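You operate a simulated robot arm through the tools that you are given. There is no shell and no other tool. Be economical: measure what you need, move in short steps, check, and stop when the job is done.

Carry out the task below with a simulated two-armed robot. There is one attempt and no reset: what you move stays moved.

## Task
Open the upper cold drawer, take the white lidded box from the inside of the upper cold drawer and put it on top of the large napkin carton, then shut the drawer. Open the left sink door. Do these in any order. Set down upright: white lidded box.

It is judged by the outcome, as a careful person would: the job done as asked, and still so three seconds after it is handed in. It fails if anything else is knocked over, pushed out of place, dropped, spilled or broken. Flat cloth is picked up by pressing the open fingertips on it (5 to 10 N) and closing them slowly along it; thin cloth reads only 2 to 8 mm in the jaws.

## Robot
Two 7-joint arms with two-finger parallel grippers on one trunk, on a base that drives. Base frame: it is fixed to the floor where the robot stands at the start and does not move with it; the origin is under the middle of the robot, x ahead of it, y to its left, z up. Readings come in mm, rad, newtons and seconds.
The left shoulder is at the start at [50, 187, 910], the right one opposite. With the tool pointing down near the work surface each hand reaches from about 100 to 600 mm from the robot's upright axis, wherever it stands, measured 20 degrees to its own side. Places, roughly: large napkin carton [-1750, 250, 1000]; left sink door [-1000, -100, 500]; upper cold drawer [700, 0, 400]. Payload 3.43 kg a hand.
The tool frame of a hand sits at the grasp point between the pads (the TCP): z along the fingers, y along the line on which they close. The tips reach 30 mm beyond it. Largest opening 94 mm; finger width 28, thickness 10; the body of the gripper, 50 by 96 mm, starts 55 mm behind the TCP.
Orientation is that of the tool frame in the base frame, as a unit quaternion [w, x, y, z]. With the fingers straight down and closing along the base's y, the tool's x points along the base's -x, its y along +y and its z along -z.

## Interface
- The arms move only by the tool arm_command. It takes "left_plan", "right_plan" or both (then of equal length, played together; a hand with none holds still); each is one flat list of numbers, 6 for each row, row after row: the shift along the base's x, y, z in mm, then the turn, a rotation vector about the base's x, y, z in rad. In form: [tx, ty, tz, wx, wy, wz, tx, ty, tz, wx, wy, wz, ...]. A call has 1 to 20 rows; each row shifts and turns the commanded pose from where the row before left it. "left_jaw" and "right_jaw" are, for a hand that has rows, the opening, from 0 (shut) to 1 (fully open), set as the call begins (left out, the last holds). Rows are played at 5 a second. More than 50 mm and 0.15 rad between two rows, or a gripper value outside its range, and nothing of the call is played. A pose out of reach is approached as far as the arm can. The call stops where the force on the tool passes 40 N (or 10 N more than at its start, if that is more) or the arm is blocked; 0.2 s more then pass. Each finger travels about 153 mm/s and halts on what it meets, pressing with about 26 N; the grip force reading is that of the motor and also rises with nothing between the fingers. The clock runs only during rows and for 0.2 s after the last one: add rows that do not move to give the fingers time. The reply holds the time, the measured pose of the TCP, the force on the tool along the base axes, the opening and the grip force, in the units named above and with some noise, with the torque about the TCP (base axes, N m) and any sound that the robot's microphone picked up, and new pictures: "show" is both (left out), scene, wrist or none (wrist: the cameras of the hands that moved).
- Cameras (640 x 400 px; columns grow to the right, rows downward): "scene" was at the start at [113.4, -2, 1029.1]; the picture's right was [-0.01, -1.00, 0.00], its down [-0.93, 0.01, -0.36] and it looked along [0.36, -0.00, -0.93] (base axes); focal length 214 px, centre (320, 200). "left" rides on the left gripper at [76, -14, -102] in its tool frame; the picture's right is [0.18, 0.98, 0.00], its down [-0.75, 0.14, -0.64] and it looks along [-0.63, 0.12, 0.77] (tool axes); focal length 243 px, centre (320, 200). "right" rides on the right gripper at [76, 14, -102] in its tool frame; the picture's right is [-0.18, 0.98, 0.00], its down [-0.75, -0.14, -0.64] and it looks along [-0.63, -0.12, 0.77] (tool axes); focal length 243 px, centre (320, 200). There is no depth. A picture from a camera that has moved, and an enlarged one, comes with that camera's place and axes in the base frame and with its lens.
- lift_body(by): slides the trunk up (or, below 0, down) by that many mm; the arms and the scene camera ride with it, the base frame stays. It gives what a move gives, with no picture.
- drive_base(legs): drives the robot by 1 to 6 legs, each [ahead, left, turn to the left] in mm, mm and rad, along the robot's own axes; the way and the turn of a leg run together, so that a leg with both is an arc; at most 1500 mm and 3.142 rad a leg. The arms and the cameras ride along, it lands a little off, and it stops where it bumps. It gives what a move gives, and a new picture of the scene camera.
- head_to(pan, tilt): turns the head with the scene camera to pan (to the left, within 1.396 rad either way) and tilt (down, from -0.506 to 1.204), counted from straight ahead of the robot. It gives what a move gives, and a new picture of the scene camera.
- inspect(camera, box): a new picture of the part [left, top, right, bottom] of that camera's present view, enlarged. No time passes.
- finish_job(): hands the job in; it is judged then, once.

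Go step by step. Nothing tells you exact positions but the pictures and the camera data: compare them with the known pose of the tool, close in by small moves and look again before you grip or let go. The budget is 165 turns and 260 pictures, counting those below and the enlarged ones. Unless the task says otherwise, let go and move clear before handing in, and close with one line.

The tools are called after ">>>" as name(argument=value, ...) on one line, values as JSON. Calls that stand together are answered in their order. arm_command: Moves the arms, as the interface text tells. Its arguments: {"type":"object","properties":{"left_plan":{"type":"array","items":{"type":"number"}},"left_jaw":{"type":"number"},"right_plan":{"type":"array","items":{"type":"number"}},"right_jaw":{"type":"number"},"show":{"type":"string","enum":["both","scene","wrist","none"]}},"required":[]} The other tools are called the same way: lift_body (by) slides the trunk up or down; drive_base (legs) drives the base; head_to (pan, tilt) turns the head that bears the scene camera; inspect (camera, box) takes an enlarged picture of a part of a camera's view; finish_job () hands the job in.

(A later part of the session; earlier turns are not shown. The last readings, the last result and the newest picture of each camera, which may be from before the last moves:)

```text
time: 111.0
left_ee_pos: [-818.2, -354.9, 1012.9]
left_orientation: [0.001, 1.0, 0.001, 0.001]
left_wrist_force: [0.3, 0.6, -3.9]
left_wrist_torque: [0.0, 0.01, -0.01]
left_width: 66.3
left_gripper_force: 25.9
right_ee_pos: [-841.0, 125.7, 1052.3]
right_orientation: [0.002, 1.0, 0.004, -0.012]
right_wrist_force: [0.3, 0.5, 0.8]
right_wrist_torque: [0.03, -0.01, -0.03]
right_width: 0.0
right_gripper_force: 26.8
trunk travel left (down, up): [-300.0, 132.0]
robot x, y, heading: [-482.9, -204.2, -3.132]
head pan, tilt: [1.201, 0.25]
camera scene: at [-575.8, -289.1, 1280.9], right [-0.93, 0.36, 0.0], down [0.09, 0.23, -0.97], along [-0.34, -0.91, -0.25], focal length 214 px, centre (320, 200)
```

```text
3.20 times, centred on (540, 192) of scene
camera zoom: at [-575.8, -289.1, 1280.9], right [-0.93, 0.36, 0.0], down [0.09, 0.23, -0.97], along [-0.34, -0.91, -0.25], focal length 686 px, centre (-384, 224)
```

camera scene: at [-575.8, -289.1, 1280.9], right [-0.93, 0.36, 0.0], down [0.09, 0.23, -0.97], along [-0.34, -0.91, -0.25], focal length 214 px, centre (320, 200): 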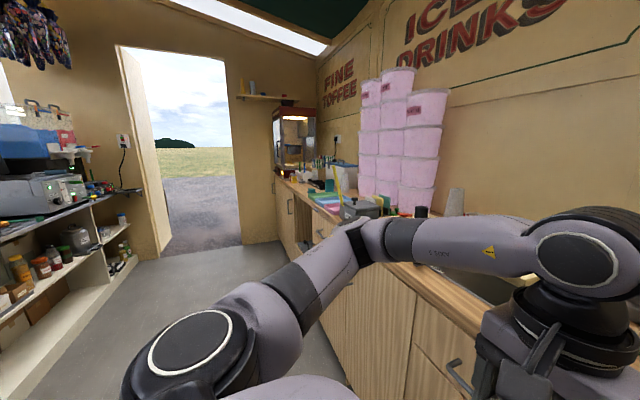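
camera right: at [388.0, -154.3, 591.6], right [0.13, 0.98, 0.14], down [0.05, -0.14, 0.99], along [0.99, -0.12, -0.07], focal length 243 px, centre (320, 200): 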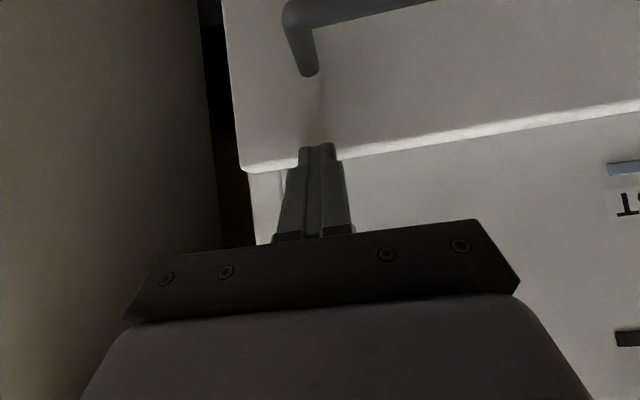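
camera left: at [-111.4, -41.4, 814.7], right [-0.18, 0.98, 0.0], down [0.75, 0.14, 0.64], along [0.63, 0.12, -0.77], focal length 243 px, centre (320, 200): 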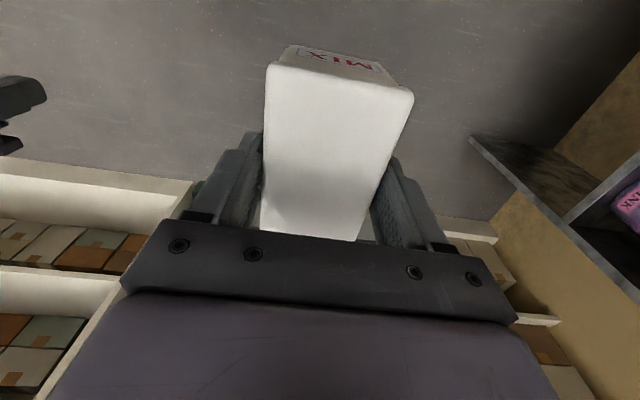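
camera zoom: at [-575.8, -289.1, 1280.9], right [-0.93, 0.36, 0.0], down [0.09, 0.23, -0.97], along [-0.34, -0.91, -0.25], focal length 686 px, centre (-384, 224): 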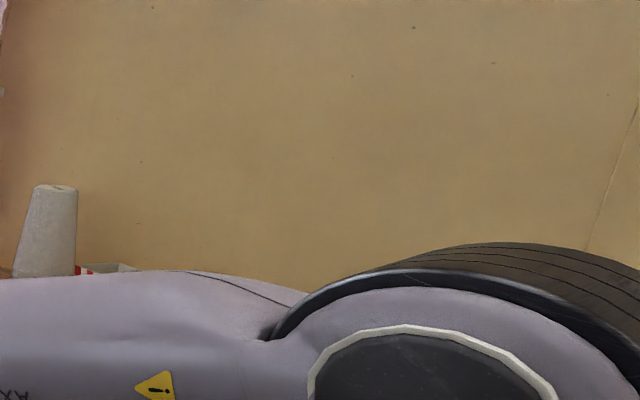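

The carton isn't on this side, so the stated place may be off. I'll go back to the aisle centre and survey the serving counter.

>>> drive_base(legs=[[-230, 0, 0], [0, 0, 1.571]])

>>> head_to(pan=0.9, tilt=0.3)

>>> inspect(camera="scene", box=[0, 60, 320, 260])

>>> inspect(camera="scene", box=[320, 60, 640, 260])

```text
time: 116.6
left_ee_pos: [-90.5, -531.2, 1013.7]
left_orientation: [0.0, 0.7, 0.715, 0.002]
left_wrist_force: [-0.5, 1.1, -4.0]
left_wrist_torque: [-0.02, 0.02, 0.0]
left_width: 66.1
left_gripper_force: 25.8
right_ee_pos: [-569.1, -561.5, 1051.7]
right_orientation: [0.01, 0.699, 0.715, -0.008]
right_wrist_force: [0.0, 0.3, 0.4]
right_wrist_torque: [-0.02, 0.02, 0.0]
right_width: 0.0
right_gripper_force: 25.9
trunk travel left (down, up): [-300.0, 132.0]
robot x, y, heading: [-249.6, -198.2, -1.548]
head pan, tilt: [1.201, 0.25]
camera scene: at [-161.2, -289.5, 1280.9], right [-0.34, -0.94, 0.0], down [-0.23, 0.08, -0.97], along [0.91, -0.33, -0.25], focal length 214 px, centre (320, 200)
```

scene: 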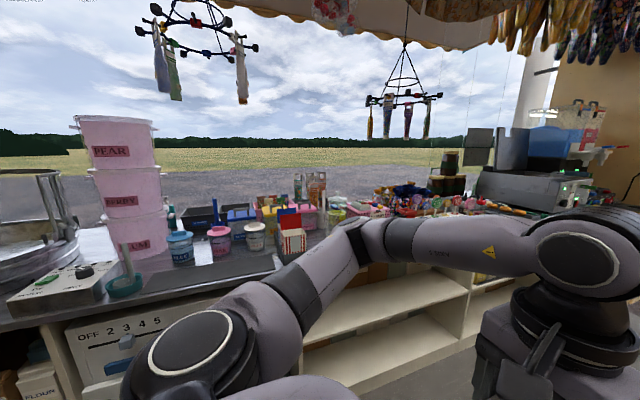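

```text
time: 117.4
left_ee_pos: [-89.3, -530.9, 1011.5]
left_orientation: [0.0, 0.699, 0.715, 0.002]
left_wrist_force: [-0.5, 0.6, -3.1]
left_wrist_torque: [-0.01, -0.02, -0.01]
left_width: 66.3
left_gripper_force: 26.3
right_ee_pos: [-568.6, -560.5, 1050.2]
right_orientation: [0.01, 0.698, 0.716, -0.008]
right_wrist_force: [0.9, 0.3, -0.1]
right_wrist_torque: [-0.01, 0.01, 0.0]
right_width: 0.0
right_gripper_force: 26.1
trunk travel left (down, up): [-300.0, 132.0]
robot x, y, heading: [-247.7, -196.3, -1.549]
head pan, tilt: [0.901, 0.3]
camera scene: at [-174.4, -314.0, 1276.2], right [-0.6, -0.8, 0.0], down [-0.24, 0.18, -0.96], along [0.76, -0.57, -0.3], focal length 214 px, centre (320, 200)
```

scene: 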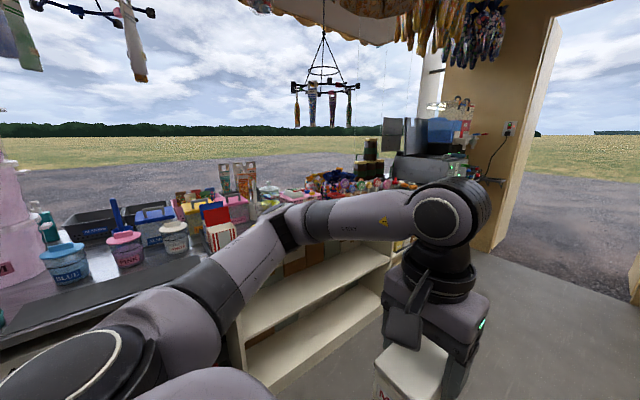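

```text
2.00 times, centred on (160, 160) of scene
camera zoom: at [-174.4, -314.0, 1276.2], right [-0.6, -0.8, 0.0], down [-0.24, 0.18, -0.96], along [0.76, -0.57, -0.3], focal length 429 px, centre (640, 280)
```

zoom: 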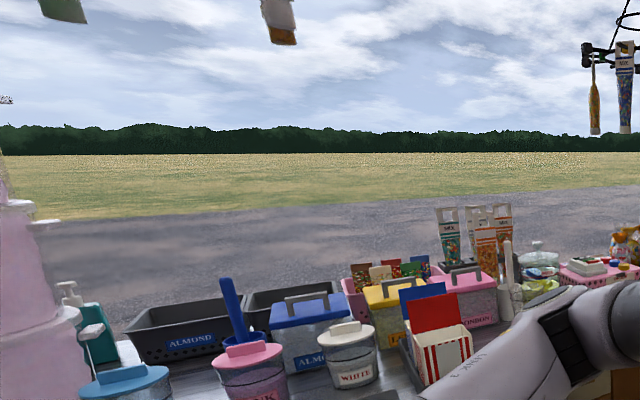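

```text
2.00 times, centred on (480, 160) of scene
camera zoom: at [-174.4, -314.0, 1276.2], right [-0.6, -0.8, 0.0], down [-0.24, 0.18, -0.96], along [0.76, -0.57, -0.3], focal length 429 px, centre (0, 280)
```

zoom: 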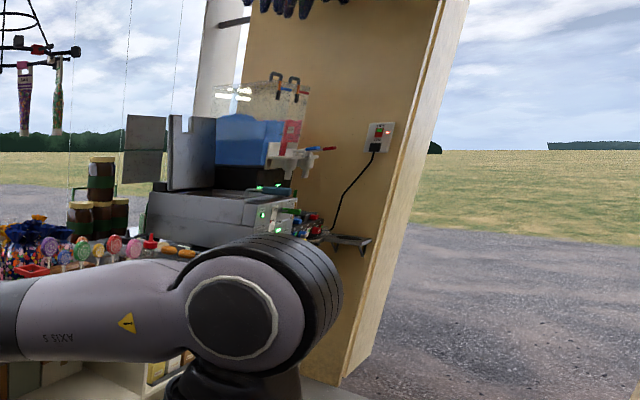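

The carton isn't anywhere inside, and its stated place (x≈−1750) lies just beyond the back wall (x≈−1560). It is likely on an outside ledge, so I'll drive toward the doorway and look out.

>>> head_to(pan=0, tilt=0.3)

>>> drive_base(legs=[[0, 0, -0.02], [1400, 0, 0]])

```text
time: 118.6
left_ee_pos: [-89.9, -532.2, 1012.3]
left_orientation: [0.0, 0.7, 0.714, 0.001]
left_wrist_force: [-0.2, -0.7, -3.8]
left_wrist_torque: [0.03, 0.0, 0.0]
left_width: 66.5
left_gripper_force: 25.9
right_ee_pos: [-569.2, -560.6, 1051.5]
right_orientation: [0.01, 0.699, 0.715, -0.007]
right_wrist_force: [0.0, 0.0, -0.7]
right_wrist_torque: [-0.02, -0.02, 0.03]
right_width: 0.0
right_gripper_force: 26.2
trunk travel left (down, up): [-300.0, 132.0]
robot x, y, heading: [-250.8, -194.8, -1.543]
head pan, tilt: [0.0, 0.3]
camera scene: at [-246.6, -351.3, 1276.2], right [-1.0, -0.03, 0.0], down [-0.01, 0.3, -0.96], along [0.03, -0.95, -0.3], focal length 214 px, centre (320, 200)
```

scene: 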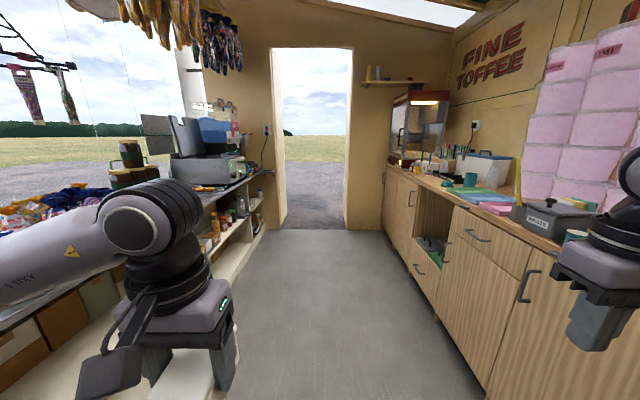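

```text
time: 125.9
left_ee_pos: [-101.9, -1932.7, 1012.2]
left_orientation: [0.0, 0.712, 0.702, 0.0]
left_wrist_force: [-0.6, -0.5, -3.4]
left_wrist_torque: [0.03, -0.02, 0.01]
left_width: 66.5
left_gripper_force: 26.2
right_ee_pos: [-583.6, -1946.6, 1051.1]
right_orientation: [0.01, 0.71, 0.704, -0.007]
right_wrist_force: [-0.2, -0.9, -0.3]
right_wrist_torque: [-0.02, 0.0, -0.01]
right_width: 0.0
right_gripper_force: 25.8
trunk travel left (down, up): [-300.0, 132.0]
robot x, y, heading: [-252.9, -1593.4, -1.58]
head pan, tilt: [0.0, 0.3]
camera scene: at [-253.8, -1748.4, 1276.2], right [-1.0, 0.01, 0.0], down [0.0, 0.3, -0.96], along [-0.01, -0.96, -0.3], focal length 214 px, centre (320, 200)
```

scene: 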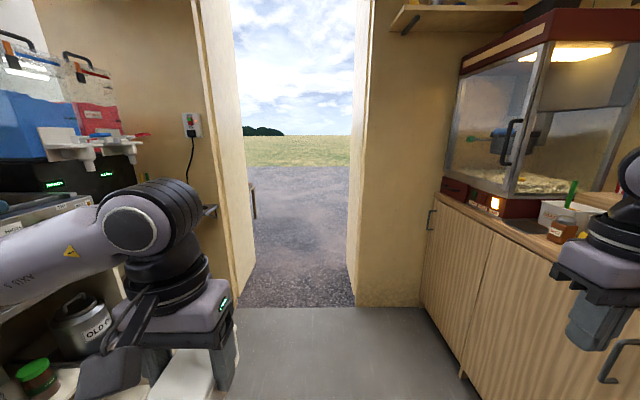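

The doorway is about 900 mm wide. Before attempting it, I'll check the counters at this end for the carton.

>>> head_to(pan=-0.9, tilt=0.35)

>>> head_to(pan=0.9, tilt=0.35)

>>> head_to(pan=0, tilt=-0.2)

```text
time: 127.1
left_ee_pos: [-102.6, -1933.4, 1011.9]
left_orientation: [0.0, 0.712, 0.702, 0.001]
left_wrist_force: [-0.3, -0.7, -4.5]
left_wrist_torque: [0.03, 0.0, -0.04]
left_width: 66.2
left_gripper_force: 26.2
right_ee_pos: [-583.3, -1946.7, 1051.2]
right_orientation: [0.01, 0.71, 0.704, -0.008]
right_wrist_force: [1.5, -0.2, -0.1]
right_wrist_torque: [0.0, 0.0, 0.01]
right_width: 0.0
right_gripper_force: 26.6
trunk travel left (down, up): [-300.0, 132.0]
robot x, y, heading: [-255.0, -1594.8, -1.581]
head pan, tilt: [-0.901, 0.351]
camera scene: at [-326.4, -1712.2, 1271.5], right [-0.62, 0.79, 0.0], down [0.27, 0.21, -0.94], along [-0.74, -0.58, -0.34], focal length 214 px, centre (320, 200)
```

scene: 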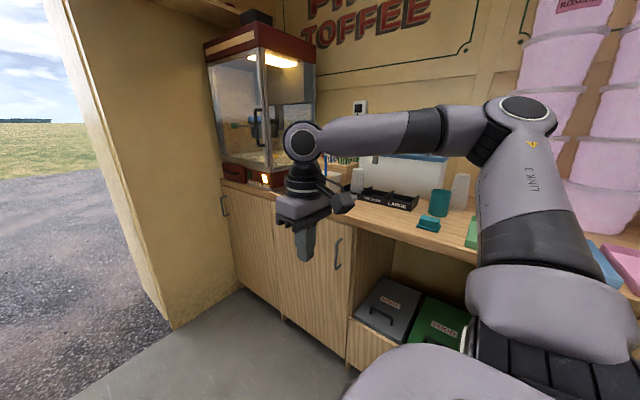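

```text
time: 128.9
left_ee_pos: [-102.3, -1933.3, 1013.6]
left_orientation: [0.0, 0.712, 0.702, 0.002]
left_wrist_force: [-0.1, 0.1, -4.5]
left_wrist_torque: [0.03, 0.02, -0.03]
left_width: 66.5
left_gripper_force: 26.2
right_ee_pos: [-583.6, -1947.6, 1052.4]
right_orientation: [0.01, 0.71, 0.704, -0.008]
right_wrist_force: [-1.4, -0.9, -0.3]
right_wrist_torque: [0.02, -0.02, 0.02]
right_width: 0.1
right_gripper_force: 25.6
trunk travel left (down, up): [-300.0, 132.0]
robot x, y, heading: [-251.7, -1596.5, -1.58]
head pan, tilt: [0.901, 0.351]
camera scene: at [-180.6, -1713.4, 1271.5], right [-0.63, -0.78, 0.0], down [-0.27, 0.22, -0.94], along [0.73, -0.59, -0.34], focal length 214 px, centre (320, 200)
```

scene: 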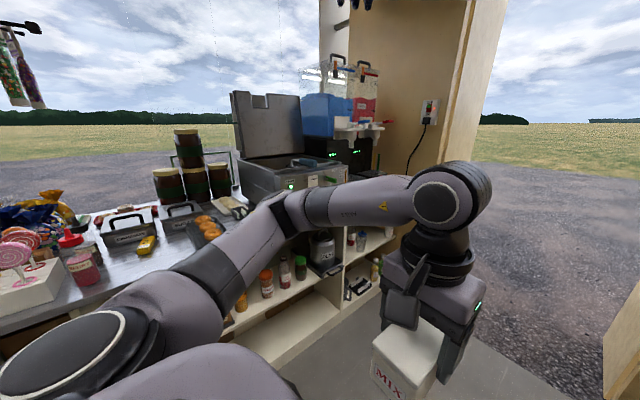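

```text
time: 130.1
left_ee_pos: [-103.4, -1934.0, 1012.0]
left_orientation: [0.0, 0.712, 0.702, 0.001]
left_wrist_force: [0.1, 0.0, -3.4]
left_wrist_torque: [0.01, 0.02, 0.02]
left_width: 66.3
left_gripper_force: 26.6
right_ee_pos: [-582.3, -1947.5, 1051.9]
right_orientation: [0.009, 0.71, 0.704, -0.007]
right_wrist_force: [0.6, 0.7, -0.1]
right_wrist_torque: [-0.03, 0.04, -0.01]
right_width: 0.0
right_gripper_force: 26.2
trunk travel left (down, up): [-300.0, 132.0]
robot x, y, heading: [-252.6, -1597.2, -1.58]
head pan, tilt: [0.0, -0.201]
camera scene: at [-253.7, -1738.2, 1321.3], right [-1.0, 0.01, 0.0], down [0.0, -0.2, -0.98], along [-0.01, -0.98, 0.2], focal length 214 px, centre (320, 200)
```

scene: 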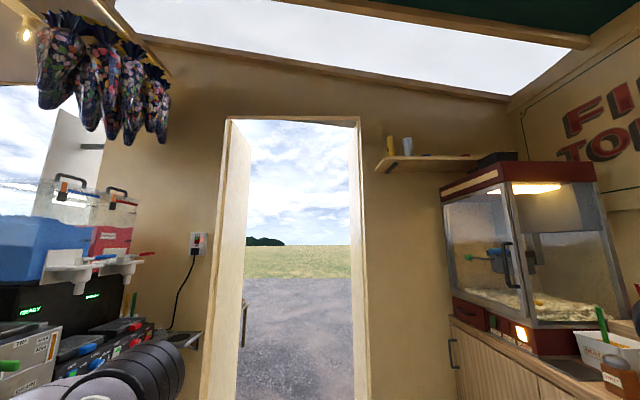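

Something wooden stands outside by the door, so there are things out there. To fit the doorway (x ≈ −548…387) I'll tuck the right arm inward first.

>>> arm_command(right_plan=[20, 10, 0, 0, 0, 0, 20, 10, 0, 0, 0, 0, 20, 10, 0, 0, 0, 0, 20, 10, 0, 0, 0, 0, 20, 10, 0, 0, 0, 0, 20, 10, 0, 0, 0, 0, 20, 10, 0, 0, 0, 0, 20, 10, 0, 0, 0, 0], show="none")

>>> head_to(pan=-1.3, tilt=0.5)

```text
time: 131.9
left_ee_pos: [-102.3, -1934.0, 1011.9]
left_orientation: [0.001, 0.712, 0.702, 0.001]
left_wrist_force: [-0.4, 0.8, -3.2]
left_wrist_torque: [0.03, 0.03, -0.01]
left_width: 66.3
left_gripper_force: 26.2
right_ee_pos: [-421.9, -1866.2, 1050.5]
right_orientation: [0.01, 0.71, 0.704, -0.007]
right_wrist_force: [0.6, -0.7, 0.6]
right_wrist_torque: [-0.01, 0.0, -0.02]
right_width: 0.0
right_gripper_force: 25.9
trunk travel left (down, up): [-300.0, 132.0]
robot x, y, heading: [-253.8, -1592.9, -1.579]
head pan, tilt: [0.0, -0.201]
```

```text
time: 133.4
left_ee_pos: [-102.8, -1933.9, 1013.1]
left_orientation: [0.001, 0.711, 0.703, 0.0]
left_wrist_force: [-0.1, 0.3, -3.9]
left_wrist_torque: [0.0, -0.01, 0.02]
left_width: 66.2
left_gripper_force: 26.5
right_ee_pos: [-423.0, -1866.4, 1051.7]
right_orientation: [0.01, 0.71, 0.704, -0.007]
right_wrist_force: [-0.3, 0.2, -0.3]
right_wrist_torque: [0.02, -0.02, -0.02]
right_width: 0.0
right_gripper_force: 25.8
trunk travel left (down, up): [-300.0, 132.0]
robot x, y, heading: [-251.0, -1592.2, -1.577]
head pan, tilt: [-1.3, 0.499]
camera scene: at [-340.9, -1678.6, 1257.8], right [-0.26, 0.97, 0.0], down [0.46, 0.12, -0.88], along [-0.85, -0.23, -0.48], focal length 214 px, centre (320, 200)
```

scene: 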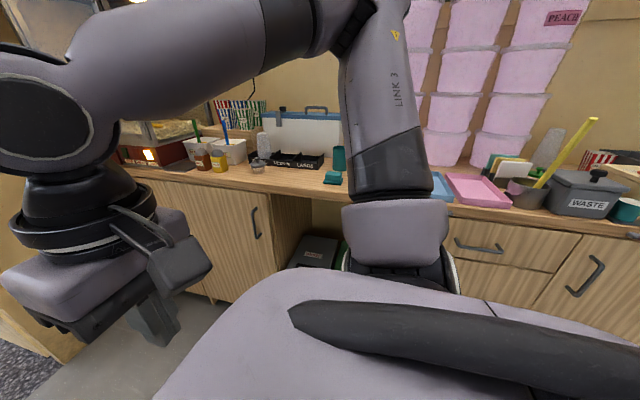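

The right arm is tucked. I'm centring on the doorway and moving up to it to look outside.

>>> drive_base(legs=[[0, 172, 0.007], [1000, 0, 0]])

>>> head_to(pan=0, tilt=0.4)

```text
time: 139.7
left_ee_pos: [72.8, -2940.2, 1012.4]
left_orientation: [-0.001, 0.707, 0.707, 0.001]
left_wrist_force: [0.0, -0.3, -4.5]
left_wrist_torque: [0.0, 0.02, -0.02]
left_width: 66.2
left_gripper_force: 25.7
right_ee_pos: [-249.2, -2876.8, 1052.0]
right_orientation: [0.01, 0.706, 0.708, -0.008]
right_wrist_force: [0.4, -0.3, -0.6]
right_wrist_torque: [0.04, -0.04, -0.03]
right_width: 0.1
right_gripper_force: 26.0
trunk travel left (down, up): [-300.0, 132.0]
robot x, y, heading: [-80.2, -2603.1, -1.566]
head pan, tilt: [-1.3, 0.499]
camera scene: at [-168.8, -2687.4, 1257.8], right [-0.27, 0.96, 0.0], down [0.46, 0.13, -0.88], along [-0.85, -0.24, -0.48], focal length 214 px, centre (320, 200)
```

scene: 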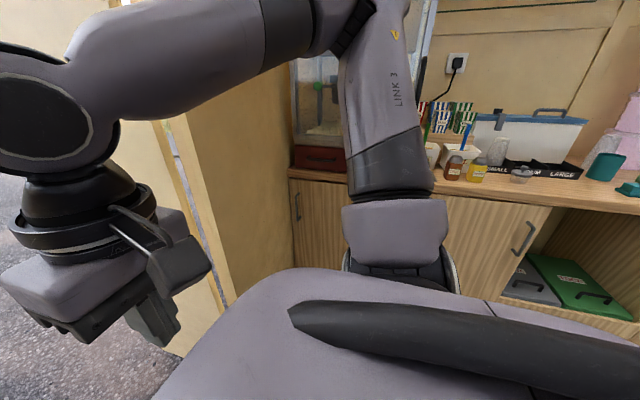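

```text
time: 141.2
left_ee_pos: [71.9, -2939.9, 1011.8]
left_orientation: [0.0, 0.708, 0.706, 0.0]
left_wrist_force: [-0.1, 0.9, -4.2]
left_wrist_torque: [-0.02, 0.0, 0.02]
left_width: 66.6
left_gripper_force: 25.9
right_ee_pos: [-248.3, -2875.5, 1051.3]
right_orientation: [0.01, 0.707, 0.708, -0.007]
right_wrist_force: [-0.8, -0.3, -1.0]
right_wrist_torque: [-0.02, -0.02, 0.0]
right_width: 0.1
right_gripper_force: 26.4
trunk travel left (down, up): [-300.0, 132.0]
robot x, y, heading: [-81.1, -2601.8, -1.566]
head pan, tilt: [0.0, 0.4]
camera scene: at [-80.9, -2755.3, 1266.9], right [-1.0, 0.0, 0.0], down [0.0, 0.39, -0.92], along [0.0, -0.92, -0.39], focal length 214 px, centre (320, 200)
```

scene: 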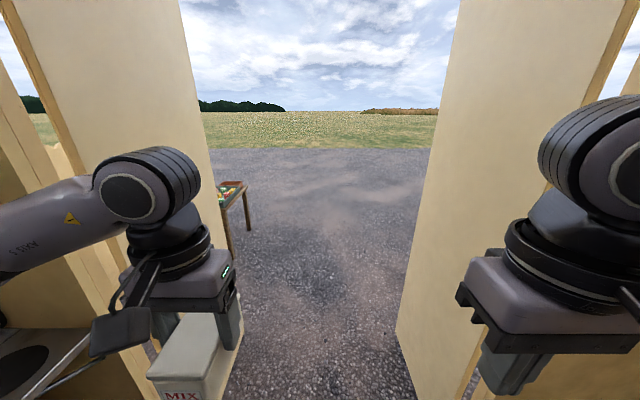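

A small table with items stands outside to the left. The passage between the door leaves is straight, so I'll drive out carefully.

>>> drive_base(legs=[[700, 0, 0]])

```text
time: 142.9
left_ee_pos: [70.5, -3095.4, 1015.2]
left_orientation: [0.001, 0.701, 0.713, 0.004]
left_wrist_force: [-0.4, 0.7, -3.0]
left_wrist_torque: [0.07, 0.01, 0.0]
left_width: 66.2
left_gripper_force: 26.0
right_ee_pos: [-253.8, -3033.8, 1052.4]
right_orientation: [0.016, 0.704, 0.71, -0.007]
right_wrist_force: [-0.6, 0.2, 0.3]
right_wrist_torque: [-0.02, 0.03, -0.02]
right_width: 0.0
right_gripper_force: 26.4
trunk travel left (down, up): [-300.0, 132.0]
robot x, y, heading: [-84.7, -2768.4, -1.558]
head pan, tilt: [0.0, 0.4]
stopped in leg 1: the robot was blocked; the commanded pose is now the measured one
camera scene: at [-88.2, -2909.4, 1268.8], right [-1.0, -0.01, -0.01], down [0.0, 0.38, -0.92], along [0.01, -0.92, -0.38], focal length 214 px, centre (320, 200)
```

scene: 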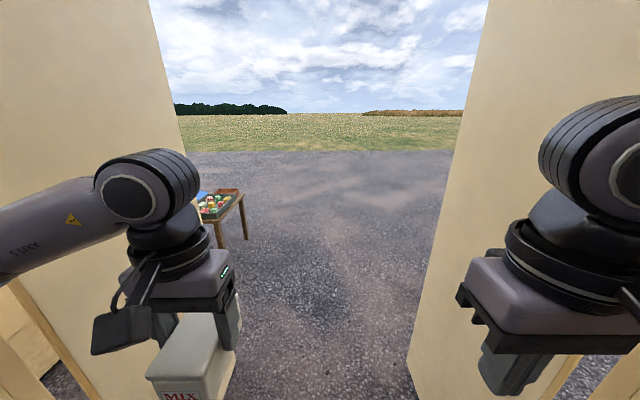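

I'm blocked. I'll check both sides for what's touching.

>>> head_to(pan=1.39, tilt=0.6)

>>> head_to(pan=-1.39, tilt=0.3)

>>> head_to(pan=0, tilt=1.2)

```text
time: 144.4
left_ee_pos: [70.5, -3095.5, 1015.4]
left_orientation: [0.002, 0.702, 0.712, 0.003]
left_wrist_force: [0.5, -0.2, -3.6]
left_wrist_torque: [0.03, 0.03, 0.01]
left_width: 66.6
left_gripper_force: 25.8
right_ee_pos: [-254.2, -3032.3, 1053.0]
right_orientation: [0.016, 0.705, 0.709, -0.008]
right_wrist_force: [-0.2, 0.4, -0.7]
right_wrist_torque: [0.01, -0.03, 0.02]
right_width: 0.0
right_gripper_force: 25.7
trunk travel left (down, up): [-300.0, 132.0]
robot x, y, heading: [-80.3, -2768.2, -1.561]
head pan, tilt: [1.389, 0.6]
camera scene: at [-1.4, -2831.1, 1250.1], right [-0.17, -0.98, 0.01], down [-0.55, 0.09, -0.83], along [0.82, -0.15, -0.56], focal length 214 px, centre (320, 200)
```

scene: 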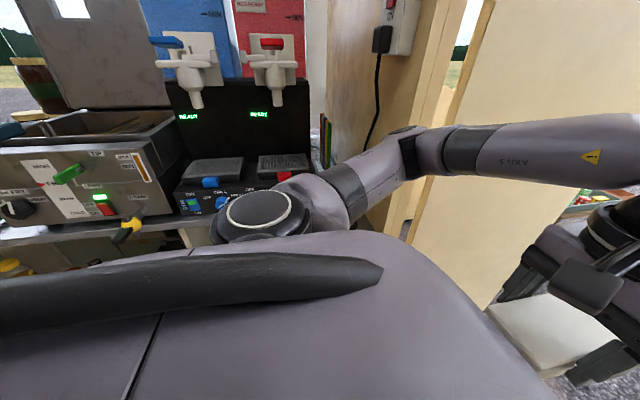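

```text
time: 146.8
left_ee_pos: [71.5, -3096.7, 1014.3]
left_orientation: [0.002, 0.702, 0.712, 0.003]
left_wrist_force: [-0.1, 0.5, -3.6]
left_wrist_torque: [0.01, 0.03, -0.01]
left_width: 66.0
left_gripper_force: 26.1
right_ee_pos: [-254.3, -3031.8, 1052.0]
right_orientation: [0.016, 0.705, 0.709, -0.008]
right_wrist_force: [0.5, 0.3, 0.4]
right_wrist_torque: [-0.01, 0.03, 0.01]
right_width: 0.0
right_gripper_force: 26.6
trunk travel left (down, up): [-300.0, 132.0]
robot x, y, heading: [-80.2, -2768.1, -1.562]
head pan, tilt: [-1.389, 0.3]
camera scene: at [-180.5, -2833.4, 1276.3], right [-0.19, 0.98, -0.01], down [0.3, 0.05, -0.95], along [-0.94, -0.18, -0.3], focal length 214 px, centre (320, 200)
```

scene: 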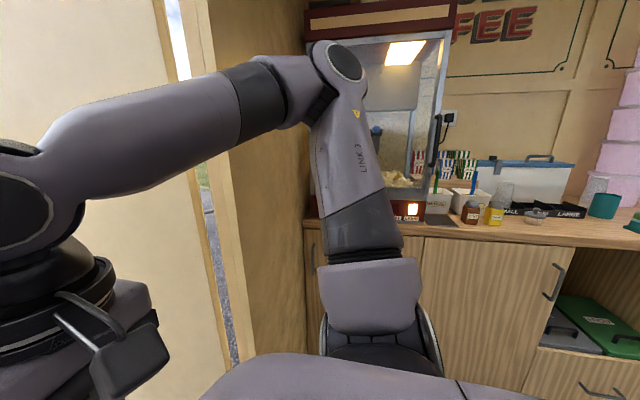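

```text
time: 148.4
left_ee_pos: [70.4, -3095.2, 1014.0]
left_orientation: [0.002, 0.703, 0.712, 0.003]
left_wrist_force: [-0.7, -0.3, -4.4]
left_wrist_torque: [0.01, 0.0, 0.0]
left_width: 66.3
left_gripper_force: 25.9
right_ee_pos: [-253.7, -3032.7, 1053.2]
right_orientation: [0.016, 0.704, 0.71, -0.007]
right_wrist_force: [-0.2, 0.3, 0.3]
right_wrist_torque: [0.02, 0.04, 0.02]
right_width: 0.0
right_gripper_force: 26.7
trunk travel left (down, up): [-300.0, 132.0]
robot x, y, heading: [-77.5, -2767.0, -1.568]
head pan, tilt: [0.0, 1.201]
camera scene: at [-88.0, -2872.6, 1205.2], right [-1.0, -0.01, -0.01], down [0.0, 0.93, -0.37], along [0.01, -0.37, -0.93], focal length 214 px, centre (320, 200)
```

scene: 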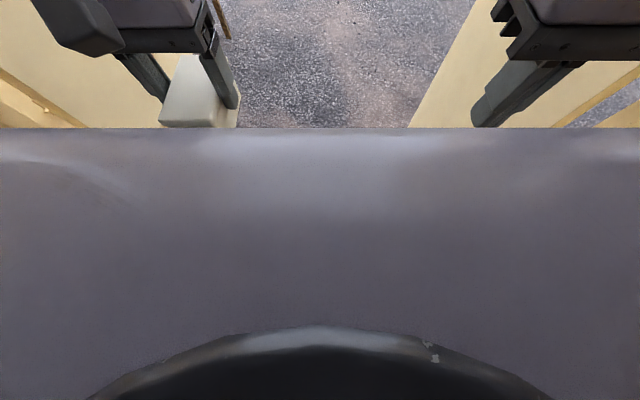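

The left elbow meets the left jamb. I'll back up a little, tuck the left arm in the same way as the right, and shift slightly right.

>>> drive_base(legs=[[-120, 0, 0]])

>>> arm_command(left_plan=[-8, 10, 3, 0, 0, 0, -10, 12, 3, 0, 0, 0, -10, 12, 3, 0, 0, 0, -10, 12, 3, 0, 0, 0, -10, 12, 3, 0, 0, 0, -8, 10, 3, 0, 0, 0], show="none")

>>> head_to(pan=1.39, tilt=0.3)

```text
time: 149.6
left_ee_pos: [73.5, -2982.5, 1010.7]
left_orientation: [-0.004, 0.703, 0.711, 0.005]
left_wrist_force: [0.0, 0.1, -4.5]
left_wrist_torque: [0.0, 0.0, -0.01]
left_width: 66.4
left_gripper_force: 26.2
right_ee_pos: [-248.6, -2920.0, 1051.4]
right_orientation: [0.01, 0.704, 0.71, -0.009]
right_wrist_force: [0.5, 0.2, 0.0]
right_wrist_torque: [-0.03, 0.01, 0.02]
right_width: 0.0
right_gripper_force: 26.1
trunk travel left (down, up): [-300.0, 132.0]
robot x, y, heading: [-84.0, -2642.8, -1.561]
head pan, tilt: [0.0, 1.201]
camera scene: at [-82.5, -2761.3, 1204.2], right [-1.0, -0.01, 0.0], down [-0.01, 0.93, -0.36], along [0.0, -0.36, -0.93], focal length 214 px, centre (320, 200)
```

scene: 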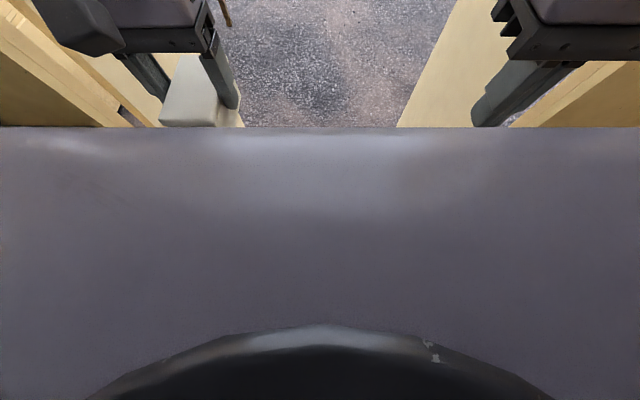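

```text
time: 151.0
left_ee_pos: [18.6, -2914.3, 1027.9]
left_orientation: [-0.004, 0.702, 0.712, 0.004]
left_wrist_force: [0.7, 0.1, -3.7]
left_wrist_torque: [0.01, 0.01, 0.02]
left_width: 66.4
left_gripper_force: 26.5
right_ee_pos: [-249.1, -2921.0, 1051.6]
right_orientation: [0.009, 0.705, 0.709, -0.006]
right_wrist_force: [0.1, 0.8, -0.3]
right_wrist_torque: [-0.01, 0.0, -0.02]
right_width: 0.1
right_gripper_force: 26.3
trunk travel left (down, up): [-300.0, 132.0]
robot x, y, heading: [-79.8, -2645.6, -1.56]
head pan, tilt: [0.0, 1.201]
```

```text
time: 152.6
left_ee_pos: [18.8, -2914.4, 1027.6]
left_orientation: [-0.004, 0.703, 0.711, 0.004]
left_wrist_force: [0.0, 0.2, -4.1]
left_wrist_torque: [-0.02, 0.0, 0.02]
left_width: 66.3
left_gripper_force: 25.7
right_ee_pos: [-250.6, -2921.4, 1051.0]
right_orientation: [0.009, 0.704, 0.71, -0.006]
right_wrist_force: [0.8, -0.1, 0.1]
right_wrist_torque: [-0.02, -0.02, -0.01]
right_width: 0.1
right_gripper_force: 25.7
trunk travel left (down, up): [-300.0, 132.0]
robot x, y, heading: [-81.1, -2648.4, -1.561]
head pan, tilt: [1.389, 0.3]
camera scene: at [9.0, -2722.2, 1276.2], right [-0.17, -0.98, 0.0], down [-0.29, 0.05, -0.96], along [0.94, -0.17, -0.3], focal length 214 px, centre (320, 200)
```

scene: 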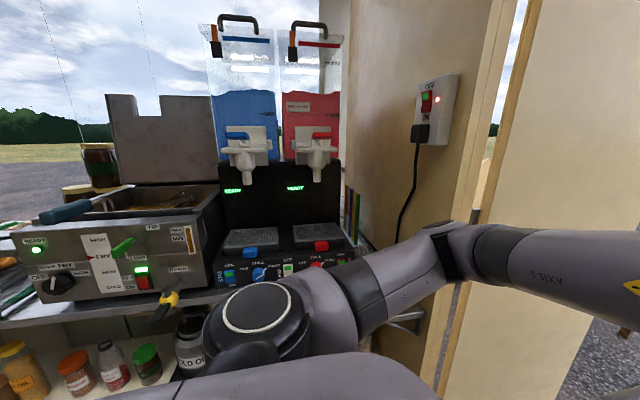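

Elbow clearance improved. I'll shift right 35 mm and proceed through.

>>> drive_base(legs=[[0, -35, -0.01], [500, 0, 0]])

```text
time: 154.9
left_ee_pos: [-20.1, -3174.4, 1029.2]
left_orientation: [-0.003, 0.707, 0.707, 0.003]
left_wrist_force: [-0.2, -0.1, -4.3]
left_wrist_torque: [-0.03, -0.01, 0.02]
left_width: 66.3
left_gripper_force: 26.0
right_ee_pos: [-287.8, -3175.2, 1058.5]
right_orientation: [0.019, 0.711, 0.703, -0.016]
right_wrist_force: [-0.1, -0.4, 0.4]
right_wrist_torque: [0.0, -0.01, -0.01]
right_width: 0.0
right_gripper_force: 26.2
trunk travel left (down, up): [-300.0, 132.0]
robot x, y, heading: [-117.4, -2907.2, -1.581]
head pan, tilt: [1.389, 0.3]
stopped in leg 2: the robot was blocked; the commanded pose is now the measured one
camera scene: at [-25.0, -2979.3, 1276.8], right [-0.19, -0.98, 0.01], down [-0.29, 0.05, -0.95], along [0.94, -0.18, -0.3], focal length 214 px, centre (320, 200)
```

scene: 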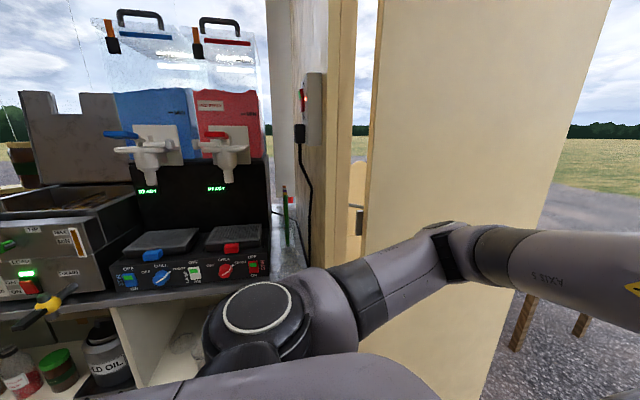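

Now the right arm touches. I'll back off, tuck the right arm further, and recentre.

>>> drive_base(legs=[[-120, 0, 0.01]])

>>> arm_command(right_plan=[10, 8, 0, 0, 0, 0, 10, 8, 0, 0, 0, 0, 10, 8, 0, 0, 0, 0, 10, 8, 0, 0, 0, 0, 10, 8, 0, 0, 0, 0, 10, 8, 0, 0, 0, 0], show="none")

>>> head_to(pan=-1.39, tilt=0.1)

```text
time: 156.2
left_ee_pos: [-18.3, -3057.2, 1029.2]
left_orientation: [-0.004, 0.703, 0.711, 0.006]
left_wrist_force: [-0.2, 0.6, -4.2]
left_wrist_torque: [-0.01, -0.01, 0.0]
left_width: 66.1
left_gripper_force: 26.0
right_ee_pos: [-285.9, -3062.2, 1054.0]
right_orientation: [0.017, 0.707, 0.707, -0.012]
right_wrist_force: [-0.3, -0.2, -0.1]
right_wrist_torque: [0.03, 0.01, -0.01]
right_width: 0.0
right_gripper_force: 26.2
trunk travel left (down, up): [-300.0, 132.0]
robot x, y, heading: [-121.3, -2786.2, -1.566]
head pan, tilt: [1.389, 0.3]
camera scene: at [-26.4, -2863.8, 1276.3], right [-0.18, -0.98, 0.0], down [-0.29, 0.05, -0.96], along [0.94, -0.17, -0.3], focal length 214 px, centre (320, 200)
```

scene: 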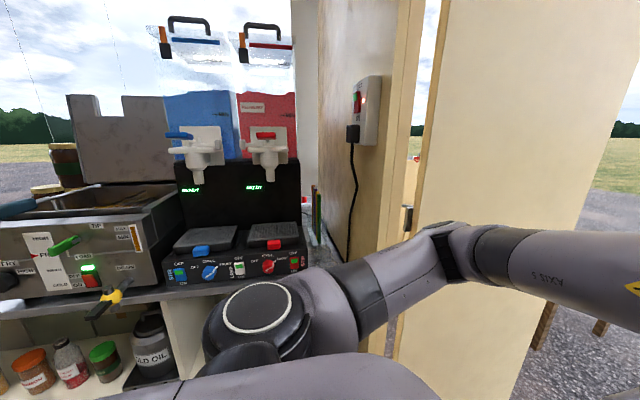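

```text
time: 157.0
left_ee_pos: [-18.8, -3058.6, 1028.0]
left_orientation: [-0.004, 0.703, 0.711, 0.006]
left_wrist_force: [0.1, 0.0, -4.3]
left_wrist_torque: [-0.01, -0.01, 0.0]
left_width: 66.4
left_gripper_force: 25.7
right_ee_pos: [-256.6, -3040.9, 1056.4]
right_orientation: [0.018, 0.704, 0.71, -0.014]
right_wrist_force: [0.7, -2.0, -0.1]
right_wrist_torque: [0.16, 0.06, -0.04]
right_width: 0.3
right_gripper_force: 26.1
trunk travel left (down, up): [-300.0, 132.0]
robot x, y, heading: [-117.4, -2787.2, -1.566]
head pan, tilt: [1.389, 0.3]
stopped in row 4 (right hand): the force on the tool passed its limit (the readings are from after the stop); the commanded pose is now the measured one
```

```text
time: 159.5
left_ee_pos: [-17.4, -3057.2, 1027.3]
left_orientation: [-0.005, 0.703, 0.711, 0.006]
left_wrist_force: [0.9, 0.6, -3.7]
left_wrist_torque: [0.02, -0.01, 0.01]
left_width: 66.5
left_gripper_force: 25.8
right_ee_pos: [-257.0, -3040.7, 1056.1]
right_orientation: [0.018, 0.705, 0.708, -0.015]
right_wrist_force: [0.6, -4.5, 1.3]
right_wrist_torque: [0.5, 0.04, -0.1]
right_width: 0.0
right_gripper_force: 26.5
trunk travel left (down, up): [-300.0, 132.0]
robot x, y, heading: [-120.9, -2787.6, -1.566]
head pan, tilt: [-1.389, 0.099]
camera scene: at [-208.8, -2865.1, 1294.9], right [-0.18, 0.98, 0.0], down [0.1, 0.02, -1.0], along [-0.98, -0.18, -0.1], focal length 214 px, centre (320, 200)
```

scene: 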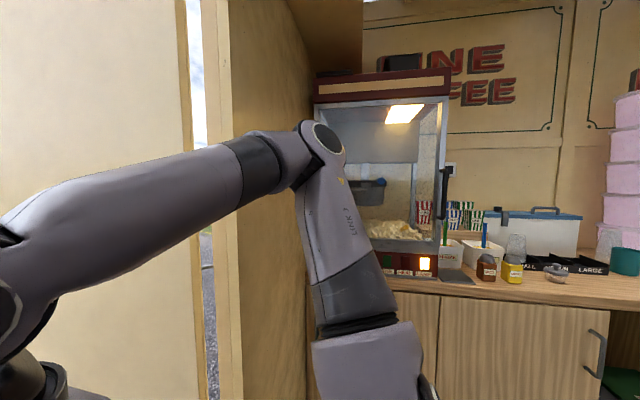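

The right elbow still sticks out sideways. Extending the arms forward should pull the elbows in, so I'll back up and do that.

>>> drive_base(legs=[[-250, 25, -0.005]])

>>> arm_command(right_plan=[0, -25, 0, 0, 0, 0, 0, -35, 0, 0, 0, 0, 0, -35, 0, 0, 0, 0, 0, -35, 0, 0, 0, 0, 0, -35, 0, 0, 0, 0, 0, -35, 0, 0, 0, 0, 0, -35, 0, 0, 0, 0, 0, -35, 0, 0, 0, 0, 0, -35, 0, 0, 0, 0], left_plan=[0, -15, 0, 0, 0, 0, 0, -25, 0, 0, 0, 0, 0, -30, 0, 0, 0, 0, 0, -30, 0, 0, 0, 0, 0, -30, 0, 0, 0, 0, 0, -30, 0, 0, 0, 0, 0, -30, 0, 0, 0, 0, 0, -25, 0, 0, 0, 0, 0, -15, 0, 0, 0, 0], show="none")

>>> head_to(pan=-1.1, tilt=0.2)

>>> head_to(pan=1.1, tilt=0.2)

```text
time: 161.3
left_ee_pos: [5.4, -2810.3, 1027.2]
left_orientation: [-0.004, 0.706, 0.708, 0.007]
left_wrist_force: [-0.6, 0.7, -3.6]
left_wrist_torque: [0.02, 0.02, -0.06]
left_width: 66.3
left_gripper_force: 25.9
right_ee_pos: [-233.4, -2793.2, 1055.8]
right_orientation: [0.017, 0.708, 0.706, -0.014]
right_wrist_force: [-0.5, -4.8, -0.8]
right_wrist_torque: [0.48, -0.08, 0.02]
right_width: 0.1
right_gripper_force: 26.2
trunk travel left (down, up): [-300.0, 132.0]
robot x, y, heading: [-93.0, -2545.9, -1.575]
head pan, tilt: [-1.389, 0.099]
camera scene: at [-184.6, -2617.2, 1294.9], right [-0.18, 0.98, 0.0], down [0.1, 0.02, -1.0], along [-0.98, -0.18, -0.1], focal length 214 px, centre (320, 200)
```

scene: 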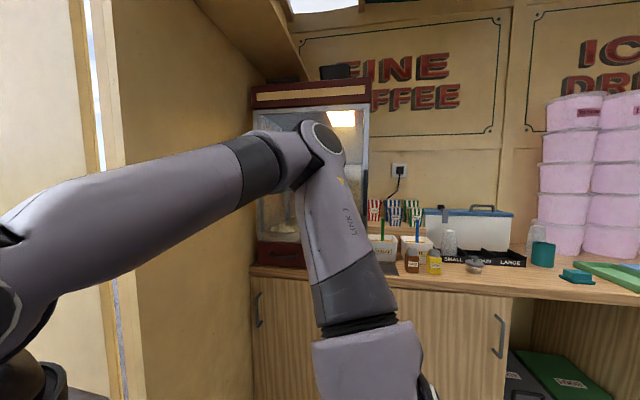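

```text
time: 163.3
left_ee_pos: [5.4, -3042.1, 1027.0]
left_orientation: [-0.005, 0.706, 0.708, 0.006]
left_wrist_force: [-0.7, -0.1, -3.6]
left_wrist_torque: [0.0, 0.01, 0.02]
left_width: 66.5
left_gripper_force: 26.0
right_ee_pos: [-245.9, -2976.8, 1058.2]
right_orientation: [0.019, 0.707, 0.706, -0.014]
right_wrist_force: [-0.1, -0.8, 0.5]
right_wrist_torque: [0.04, 0.05, 0.03]
right_width: 0.0
right_gripper_force: 25.9
right hand out of reach, approached as far as the arm can: row 5, 6, 7, 8, 9
trunk travel left (down, up): [-300.0, 132.0]
robot x, y, heading: [-94.6, -2543.7, -1.573]
head pan, tilt: [-1.389, 0.099]
```

```text
time: 164.1
left_ee_pos: [5.2, -3041.1, 1028.7]
left_orientation: [-0.005, 0.706, 0.708, 0.006]
left_wrist_force: [0.2, 0.0, -4.0]
left_wrist_torque: [0.0, 0.0, -0.01]
left_width: 66.2
left_gripper_force: 25.9
right_ee_pos: [-246.4, -2978.2, 1059.7]
right_orientation: [0.018, 0.708, 0.706, -0.014]
right_wrist_force: [-0.5, 0.9, -0.1]
right_wrist_torque: [0.01, 0.01, -0.01]
right_width: 0.1
right_gripper_force: 25.8
trunk travel left (down, up): [-300.0, 132.0]
robot x, y, heading: [-93.5, -2539.2, -1.572]
head pan, tilt: [-1.1, 0.201]
camera scene: at [-177.3, -2643.5, 1285.5], right [-0.45, 0.89, 0.0], down [0.18, 0.09, -0.98], along [-0.87, -0.44, -0.2], focal length 214 px, centre (320, 200)
```

scene: 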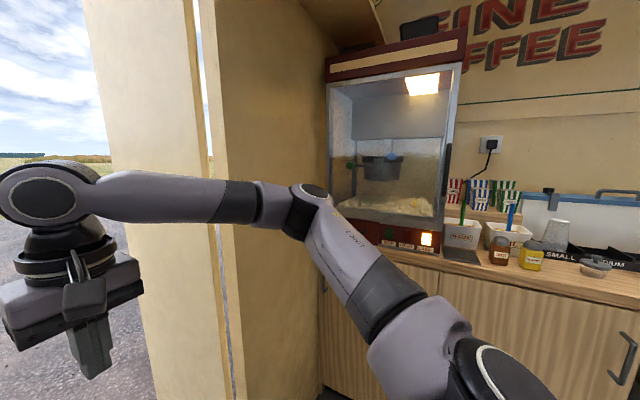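

```text
time: 166.2
left_ee_pos: [4.7, -3041.0, 1029.3]
left_orientation: [-0.005, 0.706, 0.708, 0.006]
left_wrist_force: [-0.2, 0.4, -4.7]
left_wrist_torque: [0.0, 0.03, -0.03]
left_width: 66.2
left_gripper_force: 26.0
right_ee_pos: [-246.0, -2976.4, 1058.7]
right_orientation: [0.019, 0.707, 0.707, -0.013]
right_wrist_force: [0.1, 0.2, -0.2]
right_wrist_torque: [-0.03, 0.03, 0.01]
right_width: 0.1
right_gripper_force: 26.1
trunk travel left (down, up): [-300.0, 132.0]
robot x, y, heading: [-91.0, -2541.0, -1.568]
head pan, tilt: [1.1, 0.201]
camera scene: at [-11.3, -2644.2, 1285.5], right [-0.46, -0.89, 0.0], down [-0.18, 0.09, -0.98], along [0.87, -0.45, -0.2], focal length 214 px, centre (320, 200)
```

scene: 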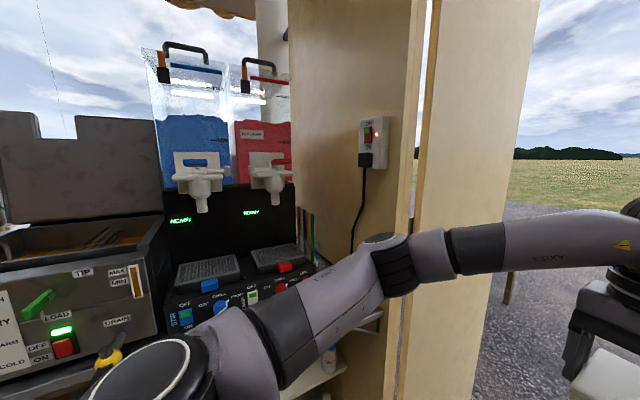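

Elbows protrude ~460–545 mm each side, too wide for the doorway facing forward. I'll retract the hands, turn to face the back wall and slide out sideways instead.

>>> arm_command(right_plan=[0, 30, 0, 0, 0, 0, 0, 35, 0, 0, 0, 0, 0, 35, 0, 0, 0, 0, 0, 35, 0, 0, 0, 0, 0, 30, 0, 0, 0, 0, 0, 0, 0, 0, 0, 0, 0, 0, 0, 0, 0, 0], left_plan=[0, 20, 0, 0, 0, 0, 0, 30, 0, 0, 0, 0, 0, 30, 0, 0, 0, 0, 0, 35, 0, 0, 0, 0, 0, 35, 0, 0, 0, 0, 0, 35, 0, 0, 0, 0, 0, 25, 0, 0, 0, 0], show="none")

>>> drive_base(legs=[[-400, -110, 0], [0, 0, -1.571]])

>>> head_to(pan=1.39, tilt=0.4)

```text
time: 167.8
left_ee_pos: [5.2, -2832.4, 1029.1]
left_orientation: [-0.004, 0.706, 0.708, 0.007]
left_wrist_force: [-0.5, 0.1, -4.3]
left_wrist_torque: [0.01, 0.02, -0.06]
left_width: 66.5
left_gripper_force: 26.8
right_ee_pos: [-246.5, -2811.7, 1060.1]
right_orientation: [0.017, 0.708, 0.706, -0.013]
right_wrist_force: [0.7, 0.0, 0.3]
right_wrist_torque: [0.0, 0.02, 0.01]
right_width: 0.0
right_gripper_force: 26.3
trunk travel left (down, up): [-300.0, 132.0]
robot x, y, heading: [-91.8, -2544.5, -1.58]
head pan, tilt: [1.1, 0.201]
```

```text
time: 174.2
left_ee_pos: [-492.7, -2232.4, 1026.8]
left_orientation: [0.001, 1.0, -0.003, 0.006]
left_wrist_force: [-0.5, 0.2, -4.0]
left_wrist_torque: [-0.01, 0.0, 0.02]
left_width: 66.3
left_gripper_force: 26.3
right_ee_pos: [-472.1, -1983.2, 1060.2]
right_orientation: [0.003, 1.0, -0.004, -0.023]
right_wrist_force: [0.4, 0.9, 0.6]
right_wrist_torque: [0.0, -0.01, -0.01]
right_width: 0.0
right_gripper_force: 26.3
trunk travel left (down, up): [-300.0, 132.0]
robot x, y, heading: [-207.0, -2136.2, 3.125]
head pan, tilt: [1.1, 0.201]
camera scene: at [-305.1, -2219.8, 1285.5], right [-0.89, 0.46, 0.0], down [0.09, 0.18, -0.98], along [-0.45, -0.87, -0.2], focal length 214 px, centre (320, 200)
```

scene: 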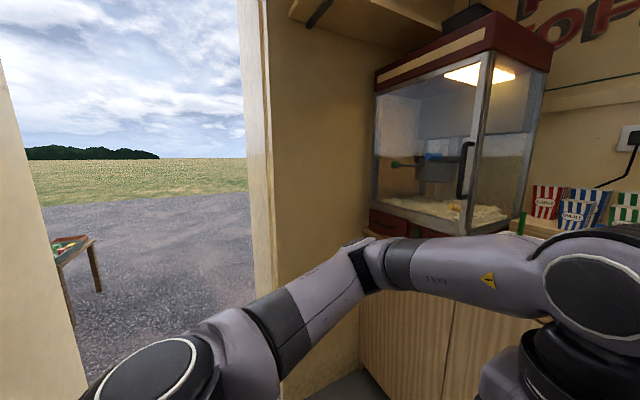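

```text
time: 175.0
left_ee_pos: [-492.9, -2232.6, 1027.3]
left_orientation: [0.001, 1.0, -0.002, 0.007]
left_wrist_force: [0.3, -0.7, -3.5]
left_wrist_torque: [0.02, -0.01, -0.01]
left_width: 66.5
left_gripper_force: 25.7
right_ee_pos: [-471.8, -1982.3, 1059.6]
right_orientation: [0.003, 1.0, -0.004, -0.023]
right_wrist_force: [0.2, 0.3, -0.7]
right_wrist_torque: [-0.01, 0.0, 0.01]
right_width: 0.0
right_gripper_force: 26.0
trunk travel left (down, up): [-300.0, 132.0]
robot x, y, heading: [-199.7, -2141.6, 3.129]
head pan, tilt: [1.389, 0.4]
camera scene: at [-279.6, -2228.2, 1267.0], right [-0.98, 0.19, 0.0], down [0.07, 0.38, -0.92], along [-0.18, -0.9, -0.39], focal length 214 px, centre (320, 200)
```

scene: 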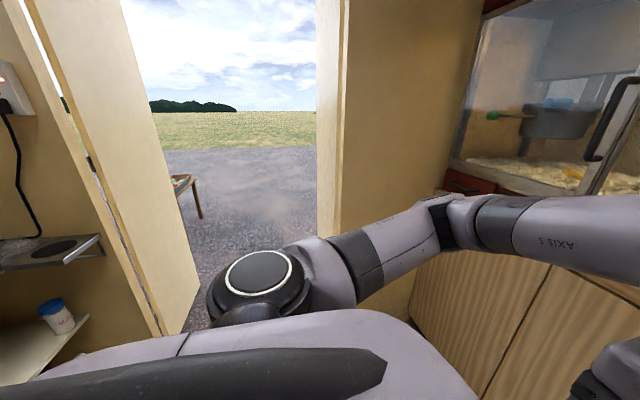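

Facing the back wall now. I'll centre at x≈−40 and slide sideways out of the door.

>>> drive_base(legs=[[-165, 0, 0.013], [0, 700, 0]])

>>> drive_base(legs=[[0, 600, 0]])

```text
time: 179.8
left_ee_pos: [-326.5, -2935.9, 1029.1]
left_orientation: [0.001, 1.0, 0.004, 0.007]
left_wrist_force: [-0.4, 1.2, -3.7]
left_wrist_torque: [0.01, 0.03, -0.02]
left_width: 66.1
left_gripper_force: 26.3
right_ee_pos: [-309.5, -2685.9, 1060.3]
right_orientation: [0.003, 1.0, 0.002, -0.022]
right_wrist_force: [-0.3, -0.8, 0.3]
right_wrist_torque: [0.0, 0.0, -0.01]
right_width: 0.1
right_gripper_force: 26.0
trunk travel left (down, up): [-300.0, 132.0]
robot x, y, heading: [-36.7, -2835.1, -3.138]
head pan, tilt: [1.389, 0.4]
camera scene: at [-113.9, -2929.0, 1266.9], right [-0.98, 0.18, 0.0], down [0.07, 0.38, -0.92], along [-0.16, -0.91, -0.39], focal length 214 px, centre (320, 200)
```

scene: 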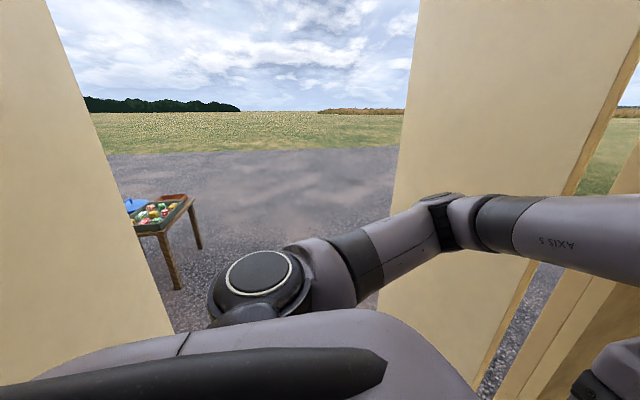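

```text
time: 183.2
left_ee_pos: [-326.8, -3534.8, 1027.6]
left_orientation: [0.001, 1.0, 0.004, 0.007]
left_wrist_force: [-0.1, -1.0, -4.4]
left_wrist_torque: [0.04, -0.06, 0.0]
left_width: 65.8
left_gripper_force: 25.9
right_ee_pos: [-307.9, -3284.8, 1059.0]
right_orientation: [0.002, 1.0, 0.002, -0.022]
right_wrist_force: [1.3, -1.1, 0.1]
right_wrist_torque: [-0.01, 0.01, 0.0]
right_width: 0.0
right_gripper_force: 25.8
trunk travel left (down, up): [-300.0, 132.0]
robot x, y, heading: [-40.6, -3436.5, -3.141]
head pan, tilt: [1.389, 0.4]
camera scene: at [-112.4, -3528.0, 1266.9], right [-0.98, 0.18, 0.0], down [0.07, 0.38, -0.92], along [-0.16, -0.91, -0.39], focal length 214 px, centre (320, 200)
```

scene: 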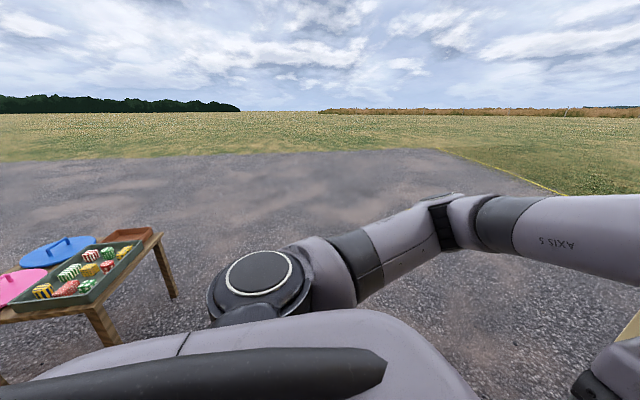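

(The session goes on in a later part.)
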